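You operate a simulated robot arm through the tools that you are given. There is no shell and no other tool.

You are at the controls of a simulated two-armed robot. One attempt, no reset.

Task
Ratchet the upper strap tight, then stopper the vent ring in the middle.
Fine: release pin down, handle shut; the stopper that lies on the round mould; other rings left open, winder knob and lower strap left alone.

Only the result counts: the job must be done as asked and must still hold three seconds after the hand-in. Knocking over, shifting, dropping, spilling or breaking anything else fails it. Lids that push on must go on centred and level and be pressed home; caps that screw on are set level and turned clockwise until they are tight.

Robot
Two 7-joint arms with fingered hands on one trunk that stands fixed in place. Base frame: the origin is at the foot of the trunk, x ahead of it, y to its left, z up; the work surface is at about z = 1083. Units: mm, degrees, N and s.
The left shoulder is at [24, 125, 1353], the right one opposite. With the tool pointing down near the work surface each hand reaches from about 420 to 820 mm from the base axis, measured 20 degrees to its own side. Payload 4 kg a hand.
The TCP of each hand is the grasp point between the finger pads, 29 mm short of the fingertips. In the tool frame z runs along the fingers and y along their closing line. The gripper opens to 100 mm; its body begins 34 mm behind the TCP. The gripper is a hand of 5 fingers: y runs from the thumb to the fingers, the wrist lies at [-15, -105, -177] in the tool frame.
Orientation is that of the tool frame in the base frame, as a unit quaternion [w, x, y, z]. With the fingers straight down and the wrist toward the robot, the tool's x, y and z point along [0, 1, 0], [1, 0, 0] and [0, 0, -1] of the base frame.

Tools
- The arms move only by the tool step_arm. It takes "left_targets", "right_targets" or both (then of equal length, played together; a hand with none holds still); each is a list of rows, each a list of 6 numbers: the shift along the base's x, y, z in mm, then the turn, a rotation vector about the base's x, y, z in degrees. In form: [[dx, dy, dz, ax, ay, az], ...]. A call has 1 to 20 rows; each row is the pose to reach, as a shift and turn from the pose commanded when the call began. Each row takes 0.2 s and may step no farther than 50 mm and 8.6 degrees from the row before; otherwise, the whole call is refused. Where a pose cannot be reached the arm comes as near as it can. A force on the tool above 40 N (or 10 N above the force at the start of the call, whichever is more), or a blocked arm, ends the call early, and 0.2 s more pass. In this call time passes only in rows, and 0.2 s behind the last. The reply holds the time, the measured pose of the TCP, the force on the tool along the base axes, the opening and the grip force, in the units named above and with some noise, with the torque about the TCP (base axes, N m) and any sound that the robot's microphone picked up.
- Cameras (640 x 400 px; columns grow to the right, rows downward): "scene" is now at [117.5, 32.4, 1503]; the picture's right is [0.36, -0.93, 0.00], its down [-0.33, -0.13, -0.94] and it looks along [0.87, 0.34, -0.35] (base axes); focal length 318 px, centre (320, 200). "left" rides on the left gripper at [-66, -86, -121] in its tool frame; the picture's right is [-0.76, -0.31, 0.58], its down [0.59, -0.70, 0.40] and it looks along [0.28, 0.64, 0.71] (tool axes); focal length 247 px, centre (320, 200). "right" rides on the right gripper at [66, -86, -121] in its tool frame; the picture's right is [-0.76, 0.31, -0.58], its down [-0.59, -0.70, 0.40] and it looks along [-0.28, 0.64, 0.71] (tool axes); focal length 247 px, centre (320, 200). There is no depth. A picture from a camera that has moved, and an enlarged one, comes with that camera's place and axes in the base frame and with its lens.
- snapshot(camera): a new picture of that camera. It takes no simulated time.
- move_column(by): moves the trunk up (or, below 0, down) by that many mm; the arms and the scene camera ride with it, the base frame stays. It gives what a move gives, with no picture.
- move_fingers(index, middle, ring, little, thumb_bend, thumb_turn, hand): sets how far each is bent, from 0 (flat) to 1 (curled in); at 0.3 the hand is open as for a grip, at 0.7 the pads meet at the TCP. One left out holds its place. A second passes; each finger stops where it meets its share of the squeeze, and holds until it gets a number again. It is the only way to open and close the hand. It gives what a move gives, with no picture; readings hold the bend of each and the force on index, middle, ring, little, thumb and palm. thumb_turn goes from beside the hand (0) to across from the fingers (1), as for a grip.
- turn_head(pan, tilt): turns the head with the scene camera to pan (to the left, within 80 degrees either way) and tilt (down, from -29 to 69), counted from straight ahead of the robot (the tilt from the chest, where the trunk bows). It gives what a move gives.
- close_up(camera, box): a new picture of the part [left, top, right, bottom] of that camera's present view, enlarged. It takes no simulated time.
- finish_job(): hands the job in; it is judged then, once.

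Places have to be worked out from the pictures, the camera data and where the tool is seen. Open the grippers and draw the arms clear of the work before you hand the job in, unless the task says otherwise.

The tools are called as a command line: name --argument value ..., lists and objects as JSON in quotes. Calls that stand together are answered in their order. step_arm: Moves the arms, as the interface text tells. Its arguments: {"type":"object","properties":{"left_targets":{"type":"array","items":{"type":"array","items":{"type":"number"}}},"right_targets":{"type":"array","items":{"type":"array","items":{"type":"number"}}}},"required":[]} The other tools are called the same way: move_column (by) moves the trunk up or down; move_fingers (index, middle, ring, little, thumb_bend, thumb_turn, hand) moves the fingers one by one; turn_head (pan, tilt) turns the head that bears the scene camera; snapshot (camera) takes a picture; close_up (camera, box) takes an enlarged picture of a part of a camera's view; finish_job () hands the job in.

At the start:

```text
time: 0.0
left_tcp_pos: [374.5, 457.6, 1374.6]
left_orientation: [0.0, 0.707, 0.707, 0.0]
left_wrist_force: [-1.1, 0.5, 0.0]
left_ft_torque: [0.01, -0.02, -0.03]
left_width: 99.8
left_finger_force: 0.1
left_shape: jaw
left_bend: [0.3, 0.3, 0.3, 0.3, 0.3, 0.98]
left_finger forces: [0.0, 0.0, 0.0, 0.0, 0.0, 0.1]
right_tcp_pos: [529.5, 33.3, 1385.1]
right_orientation: [-0.001, 0.707, 0.707, 0.0]
right_wrist_force: [0.4, 0.2, 0.3]
right_ft_torque: [0.01, -0.01, -0.01]
right_width: 99.8
right_finger_force: 0.2
right_shape: jaw
right_bend: [0.3, 0.3, 0.3, 0.3, 0.3, 0.98]
right_finger forces: [0.0, 0.0, 0.0, 0.0, 0.1, 0.1]
trunk travel left (down, up): [-550.0, 197.0]
head pan, tilt (commanded): [21.1, 20.6]
```

scene: 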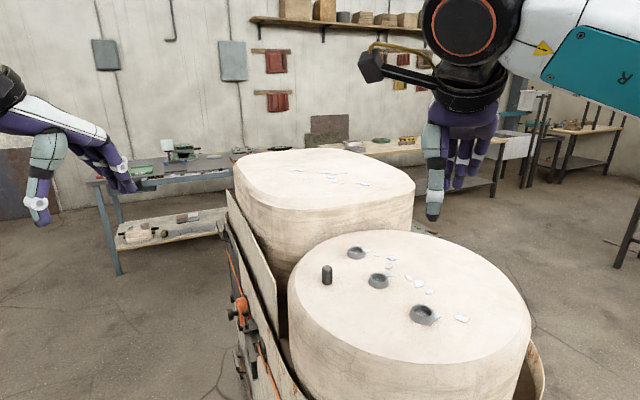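
right: 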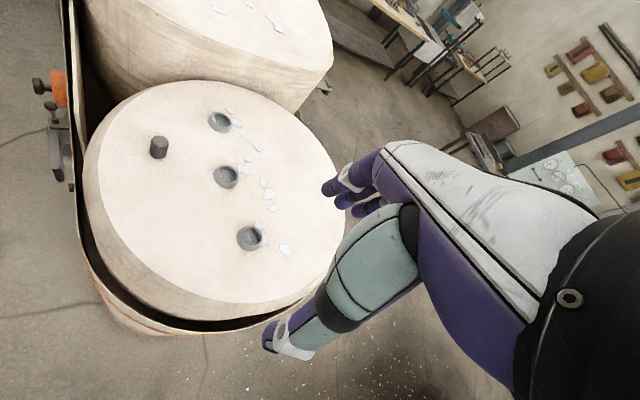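
left: 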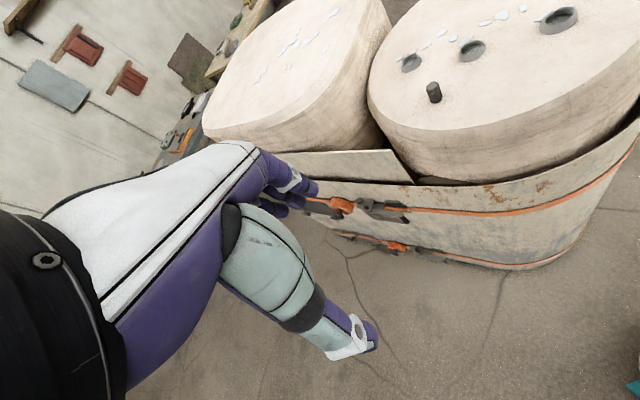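

I see two moulds in a strapped wrapper, three vent rings with a stopper on the round mould, and the strap ratchets on the left (+y) side. I'll take enlarged looks at the strap ratchets and the rings before moving.

close_up --camera "left" --box '[280, 160, 480, 285]'

close_up --camera "scene" --box '[200, 200, 360, 400]'

close_up --camera "right" --box '[20, 40, 180, 200]'

close_up --camera "scene" --box '[290, 220, 490, 345]'

```text
3.20 times, centred on (380, 222) of left
camera zoom: at [290.5, 390.6, 1494.9], right [-0.31, -0.76, -0.58], down [-0.7, 0.59, -0.4], along [0.64, 0.28, -0.71], focal length 790 px, centre (128, 128)
```

zoom: 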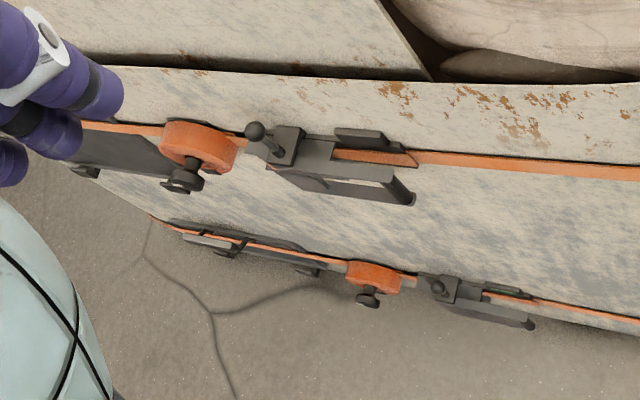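

```text
2.00 times, centred on (280, 300) of scene
camera zoom: at [117.5, 32.4, 1503.0], right [0.36, -0.93, 0.0], down [-0.33, -0.13, -0.94], along [0.87, 0.34, -0.35], focal length 635 px, centre (400, 0)
```

zoom: 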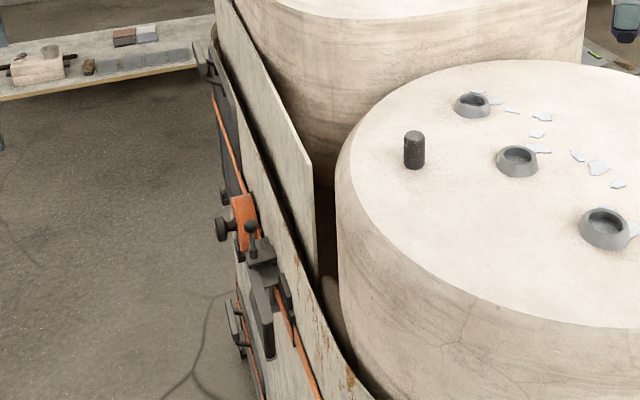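

```text
2.50 times, centred on (100, 120) of right
camera zoom: at [443.9, 98.7, 1505.4], right [0.31, -0.76, 0.58], down [-0.7, -0.59, -0.4], along [0.64, -0.28, -0.71], focal length 617 px, centre (870, 400)
```

zoom: 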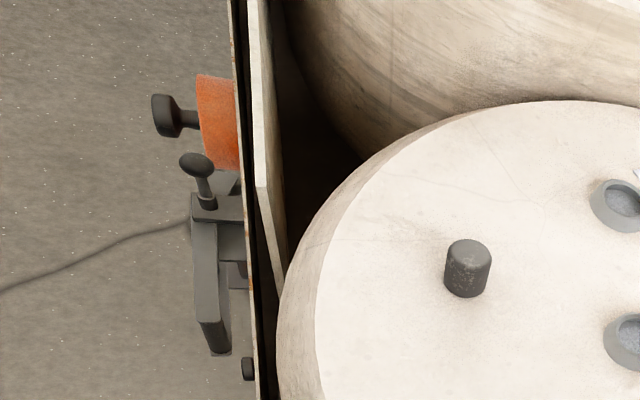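

```text
3.20 times, centred on (390, 282) of scene
camera zoom: at [117.5, 32.4, 1503.0], right [0.36, -0.93, 0.0], down [-0.33, -0.13, -0.94], along [0.87, 0.34, -0.35], focal length 1017 px, centre (96, -64)
```

zoom: 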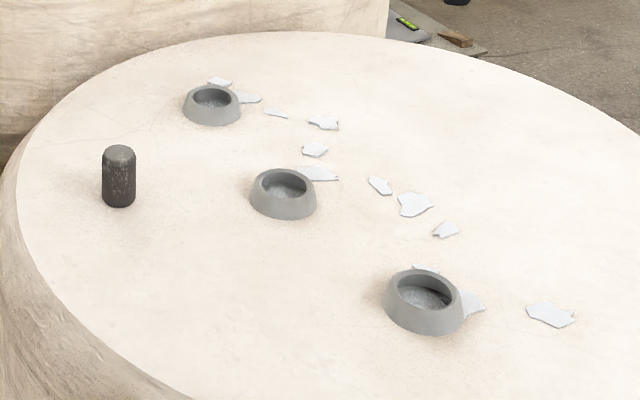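

By triangulation the stopper stands at about (683, 235) on the round mould, the middle ring is at about (718, 127), and the upper ratchet's ball pin is at about (750, 514, 867). I'll turn the head toward the ratchet for a clearer picture.

turn_head --pan 37 --tilt 40

```text
time: 0.8
left_tcp_pos: [375.1, 457.0, 1373.3]
left_orientation: [-0.001, 0.707, 0.707, 0.0]
left_wrist_force: [-1.1, 0.1, 0.2]
left_ft_torque: [0.0, 0.01, 0.0]
left_width: 99.9
left_finger_force: 0.0
left_shape: jaw
left_bend: [0.3, 0.3, 0.3, 0.3, 0.3, 0.98]
left_finger forces: [0.0, 0.0, 0.0, 0.0, 0.0, 0.0]
right_tcp_pos: [530.1, 34.6, 1385.2]
right_orientation: [0.0, 0.707, 0.707, -0.001]
right_wrist_force: [0.0, 0.1, -0.3]
right_ft_torque: [0.01, -0.04, 0.0]
right_width: 99.8
right_finger_force: 0.1
right_shape: jaw
right_bend: [0.3, 0.3, 0.3, 0.3, 0.3, 0.98]
right_finger forces: [0.0, 0.0, 0.1, 0.0, 0.0, 0.0]
trunk travel left (down, up): [-550.0, 197.0]
head pan, tilt (commanded): [37.0, 40.0]
```

Now I look at the ratchet from the head camera.

snapshot --camera "scene"

close_up --camera "scene" --box '[260, 140, 420, 240]'

```text
taken
camera scene: at [98.6, 50.1, 1472.7], right [0.6, -0.8, 0.0], down [-0.51, -0.39, -0.77], along [0.61, 0.46, -0.64], focal length 318 px, centre (320, 200)
```

scene: 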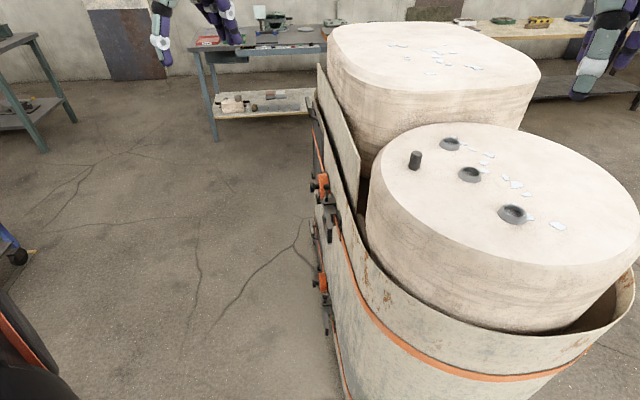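

```text
4.00 times, centred on (340, 190) of scene
camera zoom: at [98.6, 50.1, 1472.7], right [0.6, -0.8, 0.0], down [-0.51, -0.39, -0.77], along [0.61, 0.46, -0.64], focal length 1271 px, centre (240, 240)
```

zoom: 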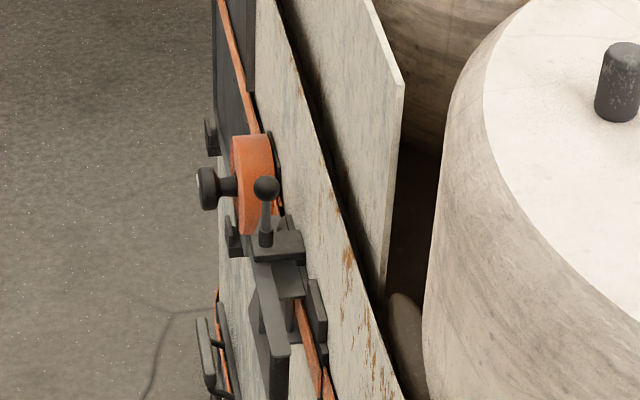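

The strapped side seems to run at about 45° in plan, so its outward normal is roughly (-0.7, 0.7, 0). I'll swing the left hand out to that side and yaw it, so that its camera looks squarely at the ratchet from a safe distance.

step_arm --left_targets '[[15, 26, -25, 0, 0, -8.5], [30, 52, -50, 0, 0, -17], [45, 78, -75, 0, 0, -25.5], [60, 104, -100, 0, 0, -34], [75, 130, -125, 0, 0, -42.5], [90, 156, -150, 0, 0, -51], [105, 182, -175, 0, 0, -59.5], [105, 182, -175, 0, 0, -65]]'

snapshot --camera "left"

```text
time: 2.6
left_tcp_pos: [456.7, 619.3, 1200.2]
left_orientation: [0.001, 0.977, 0.215, -0.001]
left_wrist_force: [1.1, 0.3, 0.5]
left_ft_torque: [0.0, 0.03, 0.01]
left_width: 100.1
left_finger_force: 0.0
left_shape: jaw
left_bend: [0.3, 0.3, 0.3, 0.3, 0.3, 0.98]
left_finger forces: [0.1, 0.1, 0.1, 0.1, 0.1, 0.0]
left hand out of reach, approached as far as the arm can: row 7, 8
right_tcp_pos: [529.7, 33.9, 1384.8]
right_orientation: [0.0, 0.707, 0.707, -0.001]
right_wrist_force: [-0.1, -0.9, -0.2]
right_ft_torque: [0.0, 0.01, 0.03]
right_width: 99.4
right_finger_force: 0.0
right_shape: jaw
right_bend: [0.3, 0.3, 0.3, 0.3, 0.3, 0.98]
right_finger forces: [0.0, 0.0, 0.0, 0.1, 0.1, 0.0]
trunk travel left (down, up): [-550.0, 197.0]
head pan, tilt (commanded): [37.0, 40.0]
```

```text
taken
camera left: at [362.7, 668.1, 1321.4], right [-0.82, -0.04, -0.58], down [0.24, 0.89, -0.4], along [0.53, -0.46, -0.71], focal length 247 px, centre (320, 200)
```

left: 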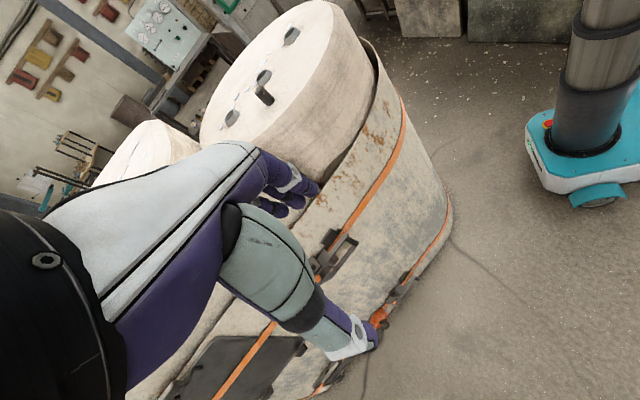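

The ratchet is hidden behind the thumb. Turning the hand back by about 30° should bring it into clear view.

step_arm --left_targets '[[10, 10, 0, 0, 0, 8.5], [20, 20, 0, 0, 0, 17], [30, 30, 0, 0, 0, 25.5], [40, 30, -10, 0, 0, 32]]'

snapshot --camera "left"

```text
time: 3.6
left_tcp_pos: [494.6, 647.8, 1191.8]
left_orientation: [0.0, 0.878, 0.478, 0.0]
left_wrist_force: [-0.5, -1.5, -0.7]
left_ft_torque: [0.04, -0.03, 0.0]
left_width: 100.0
left_finger_force: 0.0
left_shape: jaw
left_bend: [0.3, 0.3, 0.3, 0.3, 0.3, 0.98]
left_finger forces: [0.1, 0.0, 0.1, 0.1, 0.1, 0.0]
right_tcp_pos: [530.2, 34.5, 1384.1]
right_orientation: [-0.001, 0.707, 0.707, -0.001]
right_wrist_force: [0.0, 0.2, 0.3]
right_ft_torque: [0.02, -0.01, -0.01]
right_width: 100.0
right_finger_force: 0.0
right_shape: jaw
right_bend: [0.3, 0.3, 0.3, 0.3, 0.3, 0.98]
right_finger forces: [0.0, 0.1, 0.0, 0.1, 0.0, 0.1]
trunk travel left (down, up): [-550.0, 197.0]
head pan, tilt (commanded): [37.0, 40.0]
```

```text
taken
camera left: at [389.1, 638.5, 1313.5], right [-0.67, -0.47, -0.58], down [-0.27, 0.88, -0.4], along [0.69, -0.11, -0.71], focal length 247 px, centre (320, 200)
```

left: 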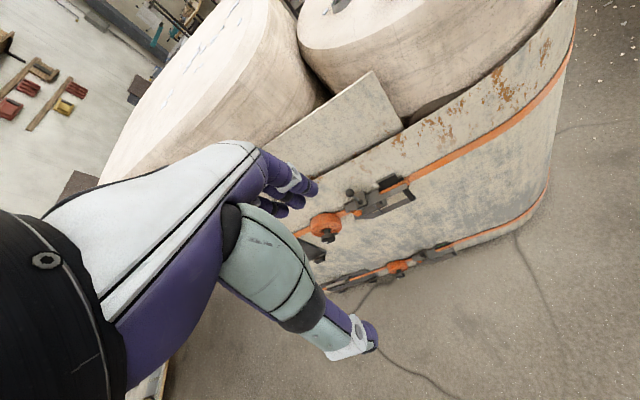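

The ratchet is clearly visible now. I take enlarged views of the upper and the lower one.

close_up --camera "left" --box '[300, 165, 428, 245]'

close_up --camera "left" --box '[340, 215, 468, 295]'

close_up --camera "left" --box '[300, 80, 600, 290]'

```text
5.00 times, centred on (364, 205) of left
camera zoom: at [389.1, 638.5, 1313.5], right [-0.67, -0.47, -0.58], down [-0.27, 0.88, -0.4], along [0.69, -0.11, -0.71], focal length 1235 px, centre (100, 175)
```

zoom: 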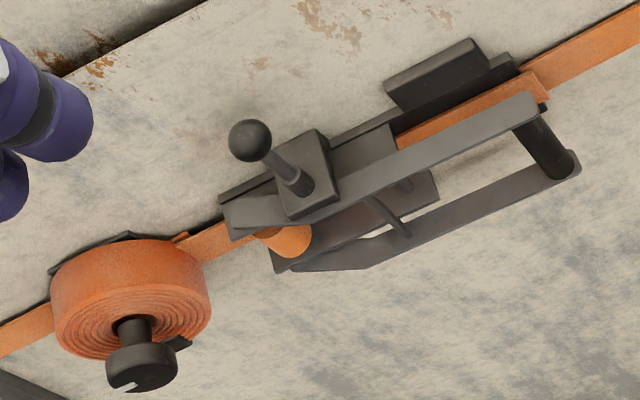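

```text
5.00 times, centred on (404, 255) of left
camera zoom: at [389.1, 638.5, 1313.5], right [-0.67, -0.47, -0.58], down [-0.27, 0.88, -0.4], along [0.69, -0.11, -0.71], focal length 1235 px, centre (-100, -75)
```

zoom: 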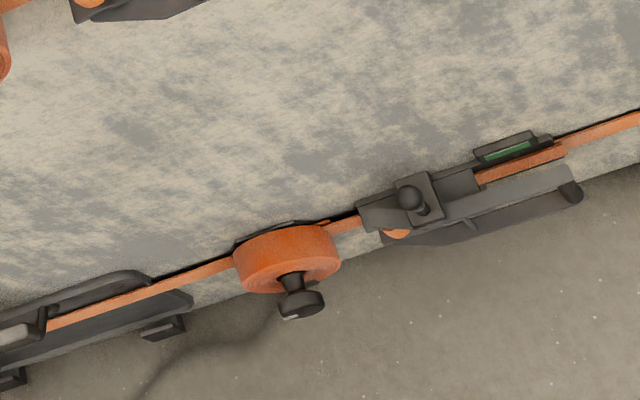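

```text
1.90 times, centred on (450, 185) of left
camera zoom: at [389.1, 638.5, 1313.5], right [-0.67, -0.47, -0.58], down [-0.27, 0.88, -0.4], along [0.69, -0.11, -0.71], focal length 470 px, centre (72, 229)
```

zoom: 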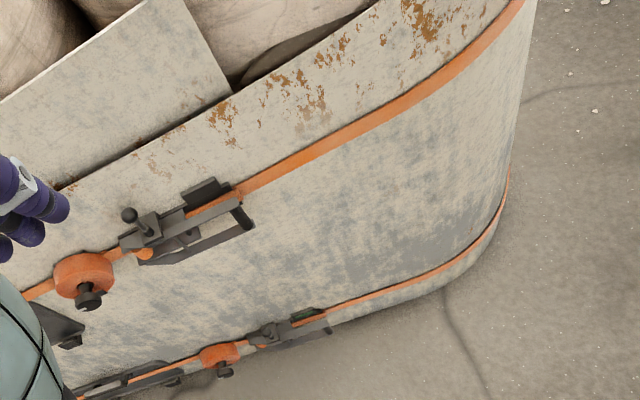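

The upper pin stands proud of its block with the stem showing, while the lower one is down and shows a green indicator; the handle is a U-frame that swings about a vertical spindle. My estimates are ball at (759, 521, 850), crossbar at about (684, 440, 690–758) and spindle at about (795, 543). The trunk must come down for this, so first I retract the right arm to the right, clear of the mould.

step_arm --right_targets '[[-10, -40, 0, 0, 0, 0], [-25, -80, 0, 0, 0, 0], [-40, -120, 0, 0, 0, 0], [-60, -160, 0, 0, 0, 0], [-80, -200, 0, 0, 0, 0], [-100, -240, 0, 0, 0, 0], [-120, -280, 0, 0, 0, 0], [-140, -320, 0, 0, 0, 0], [-160, -360, 0, 0, 0, 0], [-180, -400, 0, 0, 0, 0], [-200, -440, 0, 0, 0, 0]]'

snapshot --camera "right"

```text
time: 6.0
left_tcp_pos: [496.3, 645.5, 1194.0]
left_orientation: [0.0, 0.879, 0.476, 0.001]
left_wrist_force: [1.3, -0.2, 0.8]
left_ft_torque: [0.02, 0.04, -0.02]
left_width: 99.9
left_finger_force: 0.0
left_shape: jaw
left_bend: [0.3, 0.3, 0.3, 0.3, 0.3, 0.98]
left_finger forces: [0.0, 0.0, 0.0, 0.0, 0.0, 0.0]
right_tcp_pos: [329.3, -410.4, 1383.5]
right_orientation: [0.0, 0.707, 0.707, 0.001]
right_wrist_force: [-1.2, 0.6, 0.0]
right_ft_torque: [0.04, -0.08, -0.05]
right_width: 99.8
right_finger_force: 0.2
right_shape: jaw
right_bend: [0.3, 0.3, 0.3, 0.3, 0.3, 0.98]
right_finger forces: [0.0, 0.1, 0.0, 0.1, 0.0, 0.1]
trunk travel left (down, up): [-550.0, 197.0]
head pan, tilt (commanded): [37.0, 40.0]
```

```text
taken
camera right: at [242.9, -345.2, 1504.7], right [0.31, -0.76, 0.58], down [-0.7, -0.59, -0.4], along [0.64, -0.28, -0.71], focal length 247 px, centre (320, 200)
```

right: 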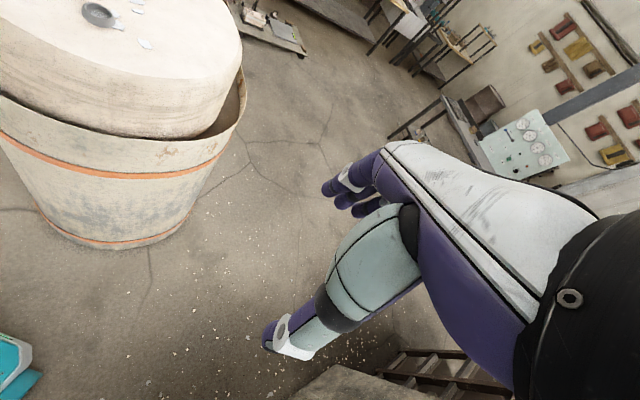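

The right hand is now clear, with only open floor below it. I lower the trunk in stages, checking the forces on the way.

move_column --by -200

snapshot --camera "scene"

snapshot --camera "left"

```text
time: 8.2
left_tcp_pos: [494.7, 649.8, 991.3]
left_orientation: [0.0, 0.879, 0.477, 0.0]
left_wrist_force: [0.6, -0.4, 0.1]
left_ft_torque: [0.02, 0.05, 0.0]
left_width: 99.9
left_finger_force: 0.0
left_shape: jaw
left_bend: [0.3, 0.3, 0.3, 0.3, 0.3, 0.98]
left_finger forces: [0.1, 0.1, 0.0, 0.1, 0.1, 0.0]
right_tcp_pos: [329.2, -406.1, 1185.8]
right_orientation: [0.0, 0.707, 0.708, -0.001]
right_wrist_force: [0.7, -0.6, -0.8]
right_ft_torque: [0.0, 0.01, -0.02]
right_width: 99.9
right_finger_force: 0.1
right_shape: jaw
right_bend: [0.3, 0.3, 0.3, 0.3, 0.3, 0.98]
right_finger forces: [0.0, 0.1, 0.0, 0.0, 0.1, 0.0]
trunk travel left (down, up): [-350.0, 397.0]
head pan, tilt (commanded): [37.0, 40.0]
```

```text
taken
camera scene: at [125.3, 49.9, 1270.5], right [0.6, -0.8, 0.0], down [-0.51, -0.39, -0.77], along [0.61, 0.46, -0.64], focal length 318 px, centre (320, 200)
```

scene: 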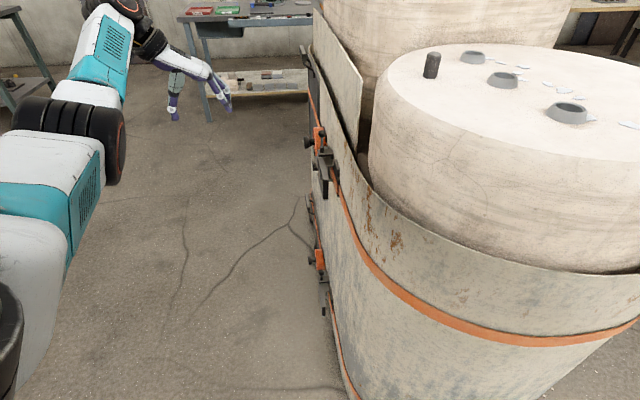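

```text
taken
camera left: at [388.6, 640.4, 1112.0], right [-0.67, -0.47, -0.58], down [-0.27, 0.88, -0.4], along [0.69, -0.11, -0.71], focal length 247 px, centre (320, 200)
```

left: 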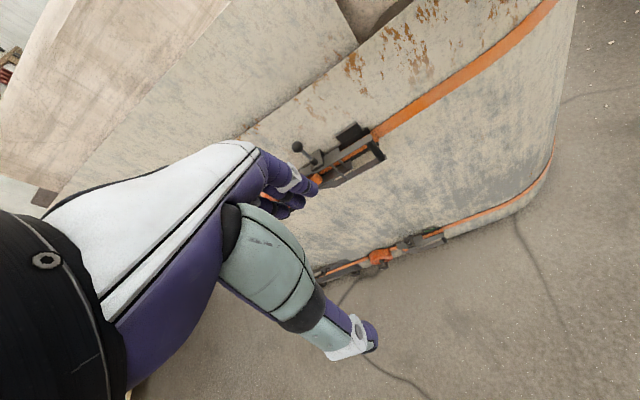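

The purely vertical camera move gives me a stereo pair. I'll enlarge the upper ratchet in both views for exact measurements.

close_up --camera "left" --box '[276, 110, 404, 190]'

close_up --camera "scene" --box '[280, 110, 376, 230]'

```text
5.00 times, centred on (340, 150) of left
camera zoom: at [388.6, 640.4, 1112.0], right [-0.67, -0.47, -0.58], down [-0.27, 0.88, -0.4], along [0.69, -0.11, -0.71], focal length 1235 px, centre (220, 450)
```

zoom: 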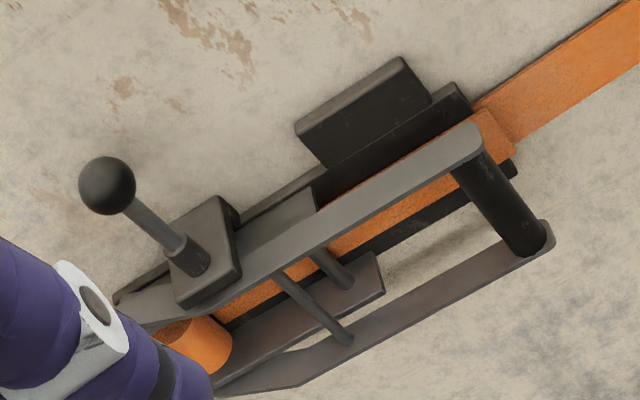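

```text
3.33 times, centred on (328, 170) of scene
camera zoom: at [125.3, 49.9, 1270.5], right [0.6, -0.8, 0.0], down [-0.51, -0.39, -0.77], along [0.61, 0.46, -0.64], focal length 1059 px, centre (293, 300)
```

zoom: 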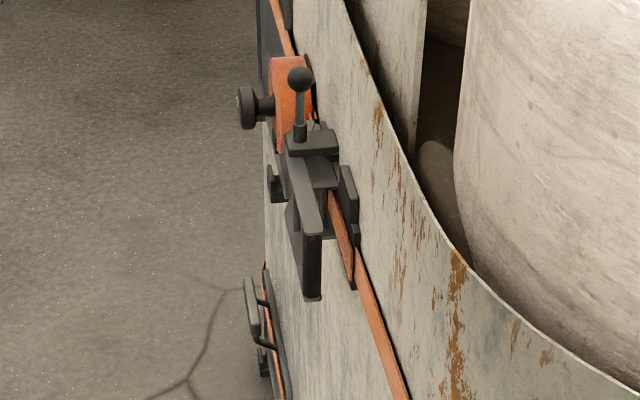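

The stereo pair agrees: ball at (760, 523, 850), crossbar at (685, 441) from z≈693 to 763, spool axis at about (795, 540), wrapper face at n≈-210. The pin is near the edge of reach, so I'll press it with just the index fingertip, the hand pitched forward. I lower the trunk another 200 mm and shape the left hand with the other fingers curled.

move_column --by -200

move_fingers --hand "left" --index 0.5 --middle 1.0 --ring 1.0 --little 1.0 --thumb_bend 0.3 --thumb_turn 0.5

snapshot --camera "left"

snapshot --camera "scene"

```text
time: 10.4
left_tcp_pos: [494.4, 648.8, 790.9]
left_orientation: [-0.001, 0.879, 0.477, 0.0]
left_wrist_force: [-0.1, -0.7, 0.1]
left_ft_torque: [-0.02, -0.01, -0.02]
left_width: 99.8
left_finger_force: 0.1
left_shape: jaw
left_bend: [0.3, 0.3, 0.3, 0.3, 0.3, 0.98]
left_finger forces: [0.0, 0.0, 0.0, 0.0, 0.0, 0.1]
right_tcp_pos: [329.6, -406.3, 985.5]
right_orientation: [0.0, 0.707, 0.707, 0.0]
right_wrist_force: [0.0, 0.7, 0.1]
right_ft_torque: [0.02, 0.01, 0.0]
right_width: 99.9
right_finger_force: 0.0
right_shape: jaw
right_bend: [0.3, 0.3, 0.3, 0.3, 0.3, 0.98]
right_finger forces: [0.0, 0.0, 0.0, 0.0, 0.1, 0.1]
trunk travel left (down, up): [-150.0, 597.0]
head pan, tilt (commanded): [37.0, 40.0]
```

```text
time: 11.4
left_tcp_pos: [494.4, 649.4, 790.0]
left_orientation: [0.001, 0.879, 0.477, 0.001]
left_wrist_force: [0.1, 0.7, 0.4]
left_ft_torque: [-0.02, 0.03, 0.03]
left_width: 94.7
left_finger_force: 0.1
left_shape: fingers
left_bend: [0.5, 1.0, 1.0, 1.0, 0.3, 0.49]
left_finger forces: [0.0, 0.0, 0.1, 0.1, 0.0, 0.0]
right_tcp_pos: [330.0, -406.5, 984.6]
right_orientation: [-0.001, 0.708, 0.707, 0.0]
right_wrist_force: [0.4, -0.4, -0.3]
right_ft_torque: [0.01, -0.01, 0.0]
right_width: 99.7
right_finger_force: 0.1
right_shape: jaw
right_bend: [0.3, 0.3, 0.3, 0.3, 0.3, 0.98]
right_finger forces: [0.0, 0.0, 0.1, 0.1, 0.1, 0.0]
trunk travel left (down, up): [-150.0, 597.0]
head pan, tilt (commanded): [37.0, 40.0]
```

```text
taken
camera left: at [388.9, 640.5, 911.6], right [-0.67, -0.47, -0.58], down [-0.27, 0.88, -0.4], along [0.69, -0.11, -0.71], focal length 247 px, centre (320, 200)
```

left: 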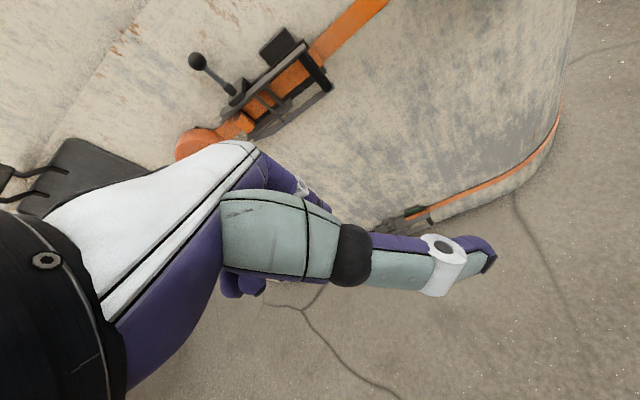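

```text
taken
camera scene: at [191.6, 49.9, 1063.6], right [0.6, -0.8, 0.0], down [-0.51, -0.39, -0.77], along [0.61, 0.46, -0.64], focal length 318 px, centre (320, 200)
```

scene: 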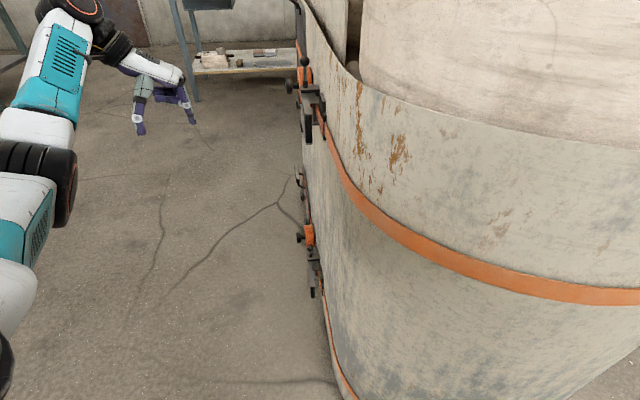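

The turned thumb now hides the index finger. I put the thumb back across and look again.

move_fingers --hand "left" --thumb_bend 0.2 --thumb_turn 1.0

snapshot --camera "left"

close_up --camera "scene" --box '[100, 30, 228, 150]'

```text
time: 12.4
left_tcp_pos: [494.9, 649.3, 790.8]
left_orientation: [0.0, 0.879, 0.477, 0.0]
left_wrist_force: [1.2, -0.2, 0.7]
left_ft_torque: [0.02, 0.02, -0.02]
left_width: 78.2
left_finger_force: 0.1
left_shape: fingers
left_bend: [0.5, 1.0, 1.0, 1.0, 0.2, 0.97]
left_finger forces: [0.1, 0.0, 0.1, 0.1, 0.0, 0.0]
right_tcp_pos: [329.0, -405.4, 984.2]
right_orientation: [0.0, 0.707, 0.707, 0.0]
right_wrist_force: [0.6, 0.2, 0.0]
right_ft_torque: [-0.02, -0.02, 0.03]
right_width: 100.1
right_finger_force: 0.0
right_shape: jaw
right_bend: [0.3, 0.3, 0.3, 0.3, 0.3, 0.98]
right_finger forces: [0.1, 0.0, 0.1, 0.0, 0.0, 0.0]
trunk travel left (down, up): [-150.0, 597.0]
head pan, tilt (commanded): [37.0, 40.0]
```

```text
taken
camera left: at [388.9, 640.5, 911.6], right [-0.67, -0.47, -0.58], down [-0.27, 0.88, -0.4], along [0.69, -0.11, -0.71], focal length 247 px, centre (320, 200)
```

left: 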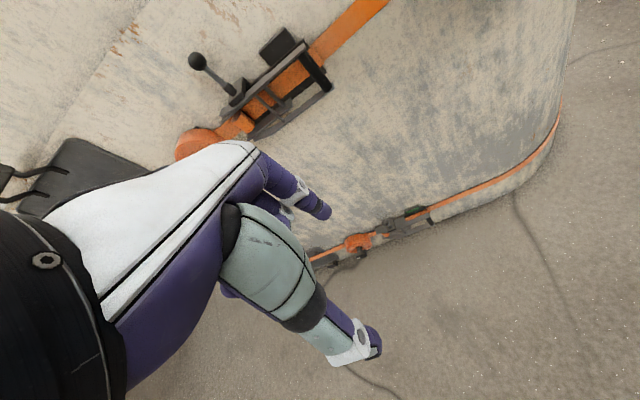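

```text
3.33 times, centred on (164, 90) of scene
camera zoom: at [191.6, 49.9, 1063.6], right [0.6, -0.8, 0.0], down [-0.51, -0.39, -0.77], along [0.61, 0.46, -0.64], focal length 1059 px, centre (840, 567)
```

zoom: 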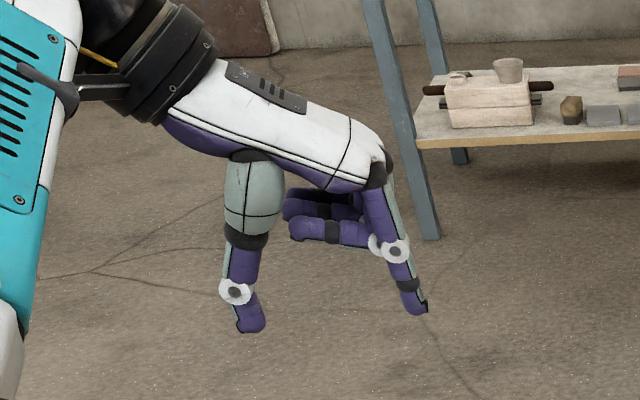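

The index tip at bend 0.5 sits at about tool (-7, 31, 24). I set the index to 0.7 so it points along the tool axis, and then raise and yaw the hand (+45°) while staying clear of the wrapper.

move_fingers --hand "left" --index 0.7 --thumb_bend 0.3

step_arm --left_targets '[[5, -5, 27, 0, 0, 7.5], [10, -10, 54, 0, 0, 15], [15, -15, 81, 0, 0, 22.5], [20, -20, 108, 0, 0, 30], [25, -25, 135, 0, 0, 37.5], [30, -30, 160, 0, 0, 45]]'

snapshot --camera "left"

snapshot --camera "scene"

```text
time: 13.4
left_tcp_pos: [494.7, 650.4, 791.2]
left_orientation: [0.0, 0.879, 0.477, -0.001]
left_wrist_force: [0.2, 0.0, 0.0]
left_ft_torque: [0.01, -0.04, -0.03]
left_width: 50.8
left_finger_force: 0.0
left_shape: fingers
left_bend: [0.7, 1.0, 1.0, 1.0, 0.3, 0.97]
left_finger forces: [0.0, 0.0, 0.1, 0.0, 0.0, 0.0]
right_tcp_pos: [330.0, -405.3, 983.8]
right_orientation: [-0.001, 0.707, 0.707, -0.001]
right_wrist_force: [0.6, -0.2, 0.2]
right_ft_torque: [0.02, 0.0, -0.01]
right_width: 99.6
right_finger_force: 0.1
right_shape: jaw
right_bend: [0.3, 0.3, 0.3, 0.3, 0.3, 0.98]
right_finger forces: [0.0, 0.1, 0.1, 0.0, 0.0, 0.1]
trunk travel left (down, up): [-150.0, 597.0]
head pan, tilt (commanded): [37.0, 40.0]
```

```text
time: 14.8
left_tcp_pos: [522.2, 617.9, 952.2]
left_orientation: [0.0, 0.629, 0.777, 0.0]
left_wrist_force: [0.2, -0.7, -0.7]
left_ft_torque: [-0.04, -0.03, -0.02]
left_width: 50.8
left_finger_force: 0.0
left_shape: fingers
left_bend: [0.7, 1.0, 1.0, 1.0, 0.3, 0.98]
left_finger forces: [0.1, 0.0, 0.0, 0.0, 0.0, 0.0]
right_tcp_pos: [329.4, -404.9, 983.3]
right_orientation: [-0.001, 0.707, 0.708, -0.002]
right_wrist_force: [1.4, 0.1, -0.5]
right_ft_torque: [-0.01, -0.02, -0.03]
right_width: 99.9
right_finger_force: 0.1
right_shape: jaw
right_bend: [0.3, 0.3, 0.3, 0.3, 0.3, 0.98]
right_finger forces: [0.0, 0.1, 0.0, 0.0, 0.0, 0.0]
trunk travel left (down, up): [-150.0, 597.0]
head pan, tilt (commanded): [37.0, 40.0]
```

```text
taken
camera left: at [454.1, 534.9, 1072.5], right [-0.14, -0.8, -0.58], down [-0.81, 0.43, -0.4], along [0.57, 0.41, -0.71], focal length 247 px, centre (320, 200)
```

left: 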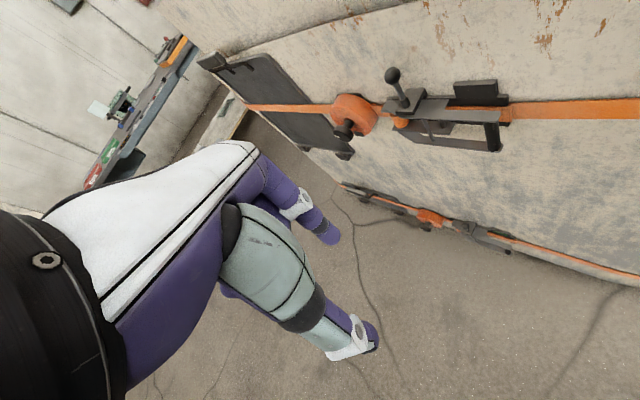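

```text
taken
camera scene: at [191.5, 49.8, 1063.6], right [0.6, -0.8, 0.0], down [-0.51, -0.39, -0.77], along [0.61, 0.46, -0.64], focal length 318 px, centre (320, 200)
```

scene: 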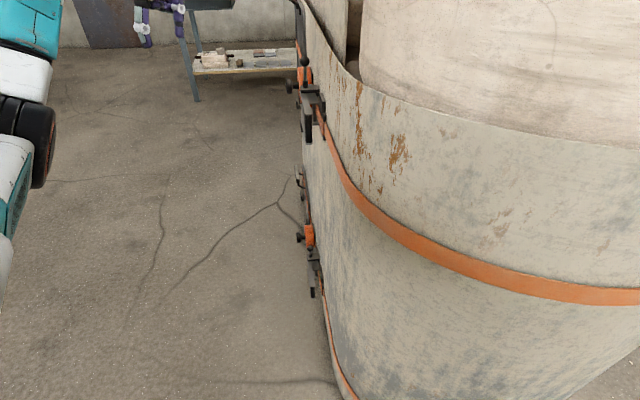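

The camera confirms the ball at (759, 521, 850) and the index tip at tool (-5, 8, 29). I pitch the hand 30° forward and bring the fingertip to about 50 mm above the ball.

step_arm --left_targets '[[36, -15, -3, 1.03, -4.9, 0], [72, -31, -6, 2.07, -9.8, 0], [108, -46, -10, 3.1, -14.7, 0], [144, -62, -13, 4.13, -19.5, 0], [180, -77, -16, 5.17, -24.4, 0], [215, -92, -20, 6.2, -29.3, 0]]'

snapshot --camera "left"

snapshot --camera "scene"

```text
time: 16.2
left_tcp_pos: [738.4, 524.9, 929.4]
left_orientation: [0.163, 0.608, 0.751, 0.201]
left_wrist_force: [-0.3, 0.4, -0.4]
left_ft_torque: [0.01, -0.01, -0.02]
left_width: 50.7
left_finger_force: 0.0
left_shape: fingers
left_bend: [0.7, 1.0, 1.0, 1.0, 0.3, 0.98]
left_finger forces: [0.0, 0.1, 0.1, 0.0, 0.0, 0.1]
right_tcp_pos: [330.7, -406.2, 984.7]
right_orientation: [-0.001, 0.707, 0.707, -0.001]
right_wrist_force: [0.0, -0.9, 0.5]
right_ft_torque: [0.0, 0.01, 0.04]
right_width: 100.0
right_finger_force: 0.0
right_shape: jaw
right_bend: [0.3, 0.3, 0.3, 0.3, 0.3, 0.98]
right_finger forces: [0.1, 0.0, 0.1, 0.0, 0.0, 0.0]
trunk travel left (down, up): [-150.0, 597.0]
head pan, tilt (commanded): [37.0, 40.0]
```

```text
taken
camera left: at [622.3, 431.6, 991.5], right [0.18, -0.74, -0.65], down [-0.52, 0.49, -0.7], along [0.83, 0.47, -0.3], focal length 247 px, centre (320, 200)
```

left: 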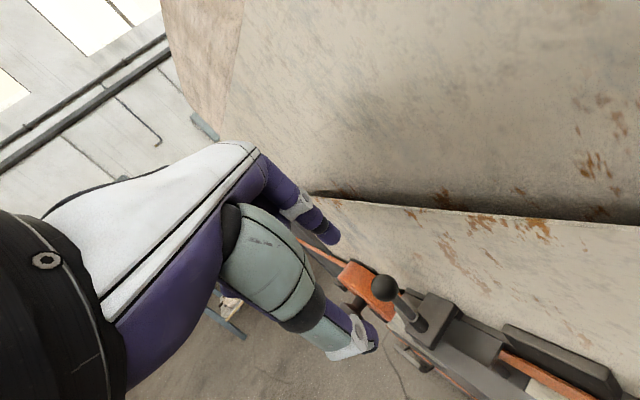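

```text
taken
camera scene: at [191.9, 49.9, 1063.5], right [0.6, -0.8, 0.0], down [-0.51, -0.39, -0.77], along [0.61, 0.46, -0.64], focal length 318 px, centre (320, 200)
```

scene: 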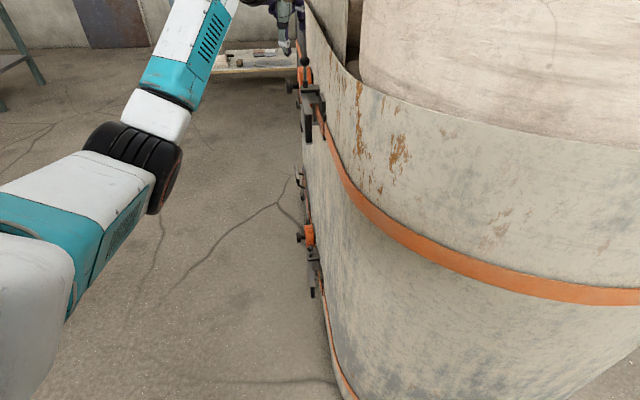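

The ball re-measures at (760, 521, 850), with the fingertip at about (760, 524, 908). I shift 3 mm in -y and lower to just above the ball.

step_arm --left_targets '[[0, -3, -10, 0, 0, 0], [0, -3, -20, 0, 0, 0], [0, -3, -30, 0, 0, 0], [0, -3, -38, 0, 0, 0]]'

snapshot --camera "left"

close_up --camera "scene" --box '[260, 0, 356, 150]'

```text
time: 17.2
left_tcp_pos: [741.1, 523.4, 893.0]
left_orientation: [0.162, 0.608, 0.751, 0.2]
left_wrist_force: [-0.3, 0.0, 0.3]
left_ft_torque: [0.04, -0.01, -0.02]
left_width: 51.0
left_finger_force: 0.0
left_shape: fingers
left_bend: [0.7, 1.0, 1.0, 1.0, 0.3, 0.98]
left_finger forces: [0.1, 0.0, 0.0, 0.0, 0.0, 0.0]
right_tcp_pos: [329.4, -405.2, 983.6]
right_orientation: [-0.001, 0.708, 0.706, -0.001]
right_wrist_force: [-0.5, -0.1, 0.3]
right_ft_torque: [-0.01, -0.01, 0.02]
right_width: 99.8
right_finger_force: 0.1
right_shape: jaw
right_bend: [0.3, 0.3, 0.3, 0.3, 0.3, 0.98]
right_finger forces: [0.1, 0.1, 0.0, 0.1, 0.1, 0.1]
trunk travel left (down, up): [-150.0, 597.0]
head pan, tilt (commanded): [37.0, 40.0]
```

```text
taken
camera left: at [624.3, 429.9, 954.7], right [0.18, -0.74, -0.65], down [-0.52, 0.49, -0.7], along [0.83, 0.47, -0.3], focal length 247 px, centre (320, 200)
```

left: 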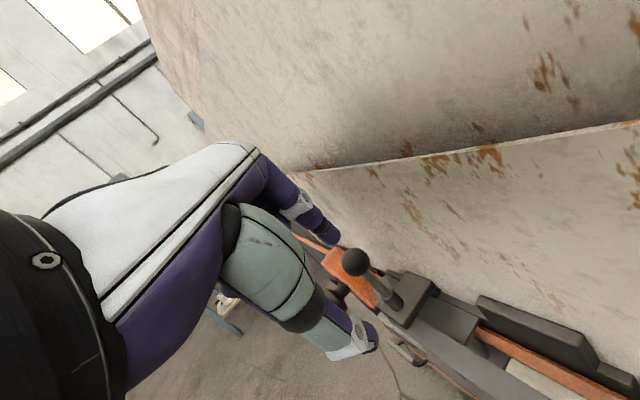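

```text
2.67 times, centred on (308, 75) of scene
camera zoom: at [191.6, 49.9, 1063.5], right [0.6, -0.8, 0.0], down [-0.51, -0.39, -0.77], along [0.61, 0.46, -0.64], focal length 847 px, centre (352, 533)
```

zoom: 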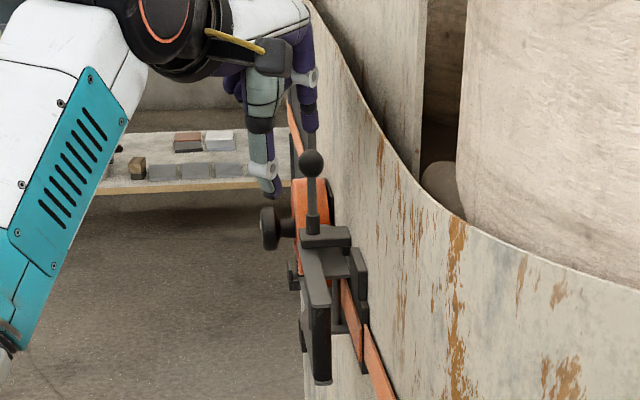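

The fingertip hovers about 10 mm over the ball. Now I press down in small steps, watching the force.

step_arm --left_targets '[[-2, -1, -4, 0, 0, 0], [-2, -1, -8, 0, 0, 0], [-2, -1, -12, 0, 0, 0], [-2, -1, -15, 0, 0, 0], [-2, -1, -18, 0, 0, 0], [-2, -1, -21, 0, 0, 0], [-2, -1, -24, 0, 0, 0], [-2, -1, -27, 0, 0, 0]]'

snapshot --camera "left"

close_up --camera "scene" --box '[260, 0, 356, 150]'

```text
time: 19.0
left_tcp_pos: [737.3, 523.0, 865.9]
left_orientation: [0.162, 0.608, 0.751, 0.201]
left_wrist_force: [0.7, 0.4, 0.6]
left_ft_torque: [0.01, -0.01, 0.0]
left_width: 50.5
left_finger_force: 0.1
left_shape: fingers
left_bend: [0.7, 1.0, 1.0, 1.0, 0.3, 0.98]
left_finger forces: [0.1, 0.0, 0.1, 0.1, 0.0, 0.0]
right_tcp_pos: [329.5, -406.7, 984.6]
right_orientation: [0.0, 0.707, 0.708, 0.0]
right_wrist_force: [-0.2, -0.6, 1.1]
right_ft_torque: [-0.05, 0.01, -0.01]
right_width: 100.0
right_finger_force: 0.1
right_shape: jaw
right_bend: [0.3, 0.3, 0.3, 0.3, 0.3, 0.98]
right_finger forces: [0.0, 0.0, 0.0, 0.0, 0.1, 0.0]
trunk travel left (down, up): [-150.0, 597.0]
head pan, tilt (commanded): [37.0, 40.0]
```

```text
taken
camera left: at [621.2, 431.1, 927.8], right [0.18, -0.74, -0.65], down [-0.52, 0.49, -0.7], along [0.83, 0.47, -0.3], focal length 247 px, centre (320, 200)
```

left: 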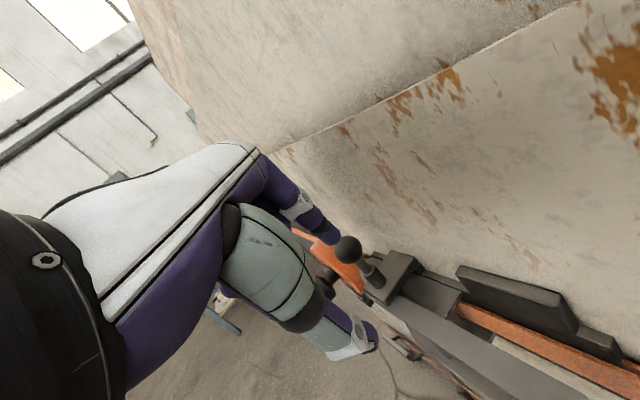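

```text
2.67 times, centred on (308, 75) of scene
camera zoom: at [191.6, 49.9, 1063.5], right [0.6, -0.8, 0.0], down [-0.51, -0.39, -0.77], along [0.61, 0.46, -0.64], focal length 847 px, centre (352, 533)
```

zoom: 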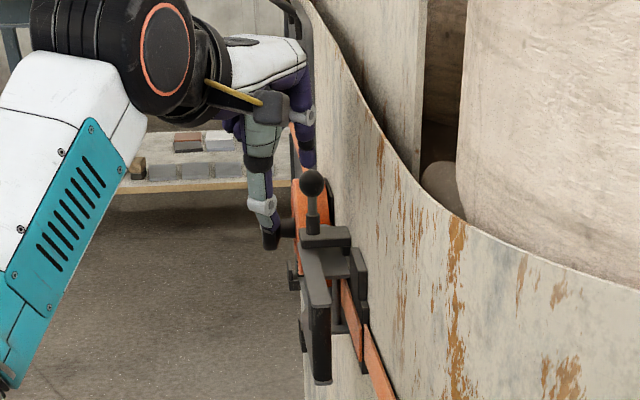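

The pin is going down with the finger (the ball has moved about 18 mm) with hardly any resistance. I keep pressing until it seats.

step_arm --left_targets '[[0, 0, -3, 0, 0, 0], [0, 0, -6, 0, 0, 0], [0, 0, -9, 0, 0, 0], [0, 0, -12, 0, 0, 0], [0, 0, -15, 0, 0, 0]]'

snapshot --camera "left"

close_up --camera "scene" --box '[260, 0, 356, 150]'

```text
time: 20.2
left_tcp_pos: [735.5, 524.5, 857.7]
left_orientation: [0.166, 0.607, 0.749, 0.205]
left_wrist_force: [-5.2, -0.2, 21.1]
left_ft_torque: [-0.07, -0.51, -0.01]
left_width: 53.2
left_finger_force: 10.5
left_shape: fingers
left_bend: [0.68, 1.0, 1.0, 1.0, 0.3, 0.98]
left_finger forces: [21.4, 0.0, 0.0, 0.0, 0.0, 0.0]
right_tcp_pos: [326.3, -408.0, 985.8]
right_orientation: [0.0, 0.707, 0.707, 0.001]
right_wrist_force: [0.1, 0.2, -0.6]
right_ft_torque: [0.01, 0.04, -0.04]
right_width: 99.9
right_finger_force: 0.0
right_shape: jaw
right_bend: [0.3, 0.3, 0.3, 0.3, 0.3, 0.98]
right_finger forces: [0.0, 0.0, 0.0, 0.0, 0.0, 0.1]
trunk travel left (down, up): [-150.0, 597.0]
head pan, tilt (commanded): [37.0, 40.0]
```

```text
taken
camera left: at [617.8, 430.6, 918.3], right [0.19, -0.73, -0.65], down [-0.52, 0.49, -0.7], along [0.84, 0.47, -0.29], focal length 247 px, centre (320, 200)
```

left: 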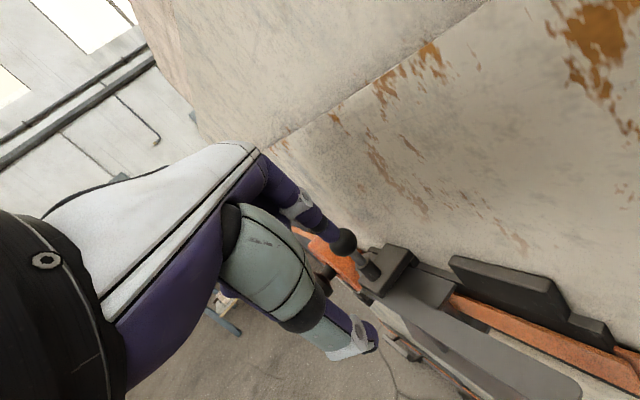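

```text
2.67 times, centred on (308, 75) of scene
camera zoom: at [189.1, 48.5, 1064.5], right [0.6, -0.8, 0.0], down [-0.51, -0.39, -0.77], along [0.61, 0.46, -0.64], focal length 847 px, centre (352, 533)
```

zoom: 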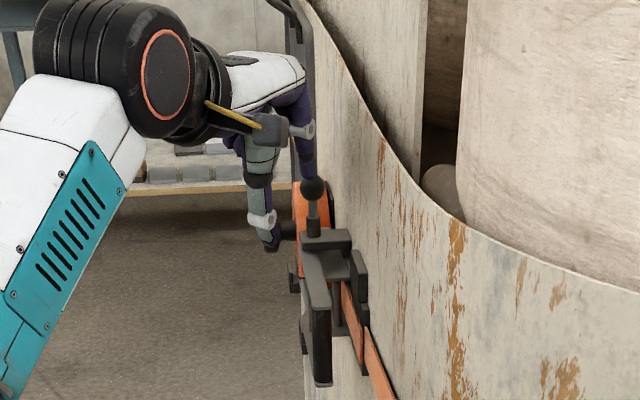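

The finger now feels 21 N, so the pin is either seated or at a detent. I'll compare it with the lower ratchet's pin, which is already down.

close_up --camera "scene" --box '[270, 200, 350, 320]'

close_up --camera "scene" --box '[270, 40, 350, 160]'

close_up --camera "left" --box '[300, 200, 460, 320]'

```text
3.33 times, centred on (310, 260) of scene
camera zoom: at [189.1, 48.5, 1064.5], right [0.6, -0.8, 0.0], down [-0.51, -0.39, -0.77], along [0.61, 0.46, -0.64], focal length 1059 px, centre (353, 0)
```

zoom: 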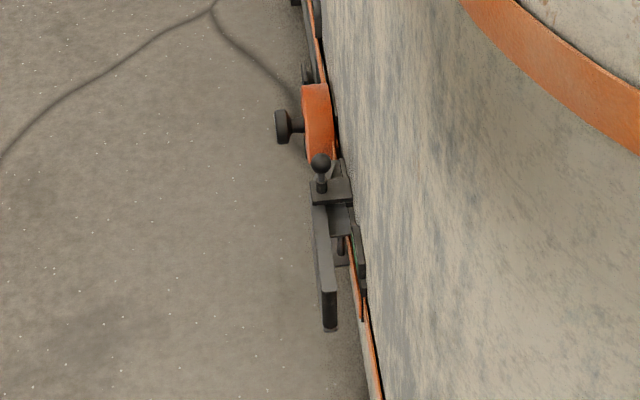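

```text
3.33 times, centred on (310, 100) of scene
camera zoom: at [189.1, 48.5, 1064.5], right [0.6, -0.8, 0.0], down [-0.51, -0.39, -0.77], along [0.61, 0.46, -0.64], focal length 1059 px, centre (353, 533)
```

zoom: 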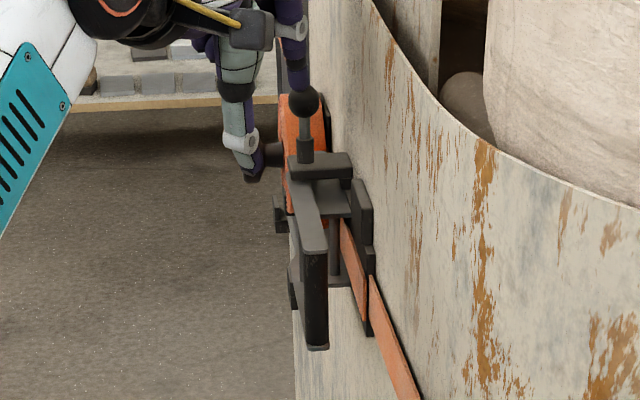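

```text
3.33 times, centred on (380, 260) of left
camera zoom: at [617.8, 430.6, 918.3], right [0.19, -0.73, -0.65], down [-0.52, 0.49, -0.7], along [0.84, 0.47, -0.29], focal length 823 px, centre (120, 0)
```

zoom: 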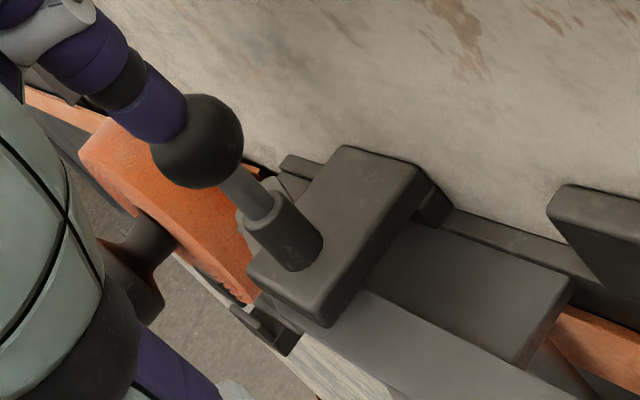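

The upper pin still seems to show more stem than the lower one. I'll enlarge both further to measure the gap.

close_up --camera "scene" --box '[294, 240, 326, 264]'

close_up --camera "scene" --box '[285, 60, 325, 90]'

```text
16.00 times, centred on (310, 252) of scene
camera zoom: at [189.1, 48.5, 1064.5], right [0.6, -0.8, 0.0], down [-0.51, -0.39, -0.77], along [0.61, 0.46, -0.64], focal length 5083 px, centre (480, -632)
```

zoom: 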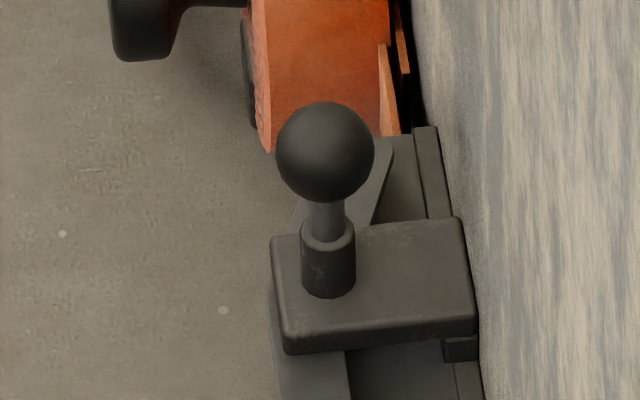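

```text
13.33 times, centred on (305, 75) of scene
camera zoom: at [189.1, 48.5, 1064.5], right [0.6, -0.8, 0.0], down [-0.51, -0.39, -0.77], along [0.61, 0.46, -0.64], focal length 4236 px, centre (520, 1867)
```

zoom: 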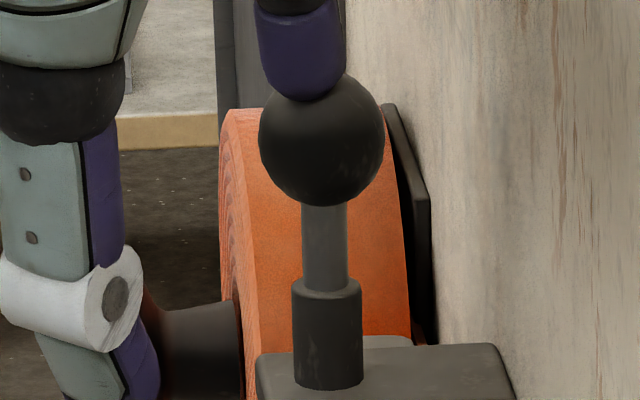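

Allowing for foreshortening, the ball-to-collar distance is about 25 mm on the lower pin and 26 mm on the upper, so the pin is essentially down. One slightly firmer push will make sure, then I retreat upward.

step_arm --left_targets '[[0, 0, -2, 0, 0, 0], [0, 0, -4, 0, 0, 0], [0, 0, -4, 0, 0, 0]]'

close_up --camera "scene" --box '[285, 60, 325, 90]'

```text
time: 21.0
left_tcp_pos: [734.5, 524.3, 856.9]
left_orientation: [0.168, 0.608, 0.748, 0.208]
left_wrist_force: [-9.1, 0.1, 32.1]
left_ft_torque: [-0.01, -0.68, 0.0]
left_width: 54.4
left_finger_force: 16.0
left_shape: fingers
left_bend: [0.67, 1.0, 1.0, 1.0, 0.3, 0.98]
left_finger forces: [32.1, 0.0, 0.0, 0.0, 0.1, 0.1]
right_tcp_pos: [327.6, -406.8, 984.8]
right_orientation: [0.001, 0.707, 0.707, 0.002]
right_wrist_force: [0.9, 0.4, -0.3]
right_ft_torque: [0.0, -0.01, -0.01]
right_width: 99.8
right_finger_force: 0.1
right_shape: jaw
right_bend: [0.3, 0.3, 0.3, 0.3, 0.3, 0.98]
right_finger forces: [0.0, 0.1, 0.1, 0.1, 0.1, 0.0]
trunk travel left (down, up): [-150.0, 597.0]
head pan, tilt (commanded): [37.0, 40.0]
```

```text
13.33 times, centred on (305, 75) of scene
camera zoom: at [187.9, 47.9, 1064.6], right [0.6, -0.8, 0.0], down [-0.51, -0.39, -0.77], along [0.61, 0.46, -0.64], focal length 4236 px, centre (520, 1867)
```

zoom: 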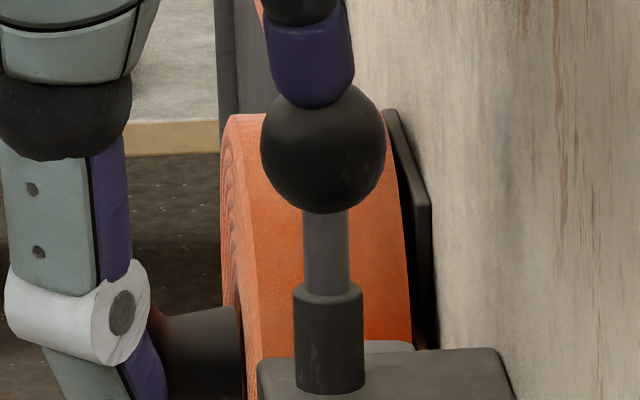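

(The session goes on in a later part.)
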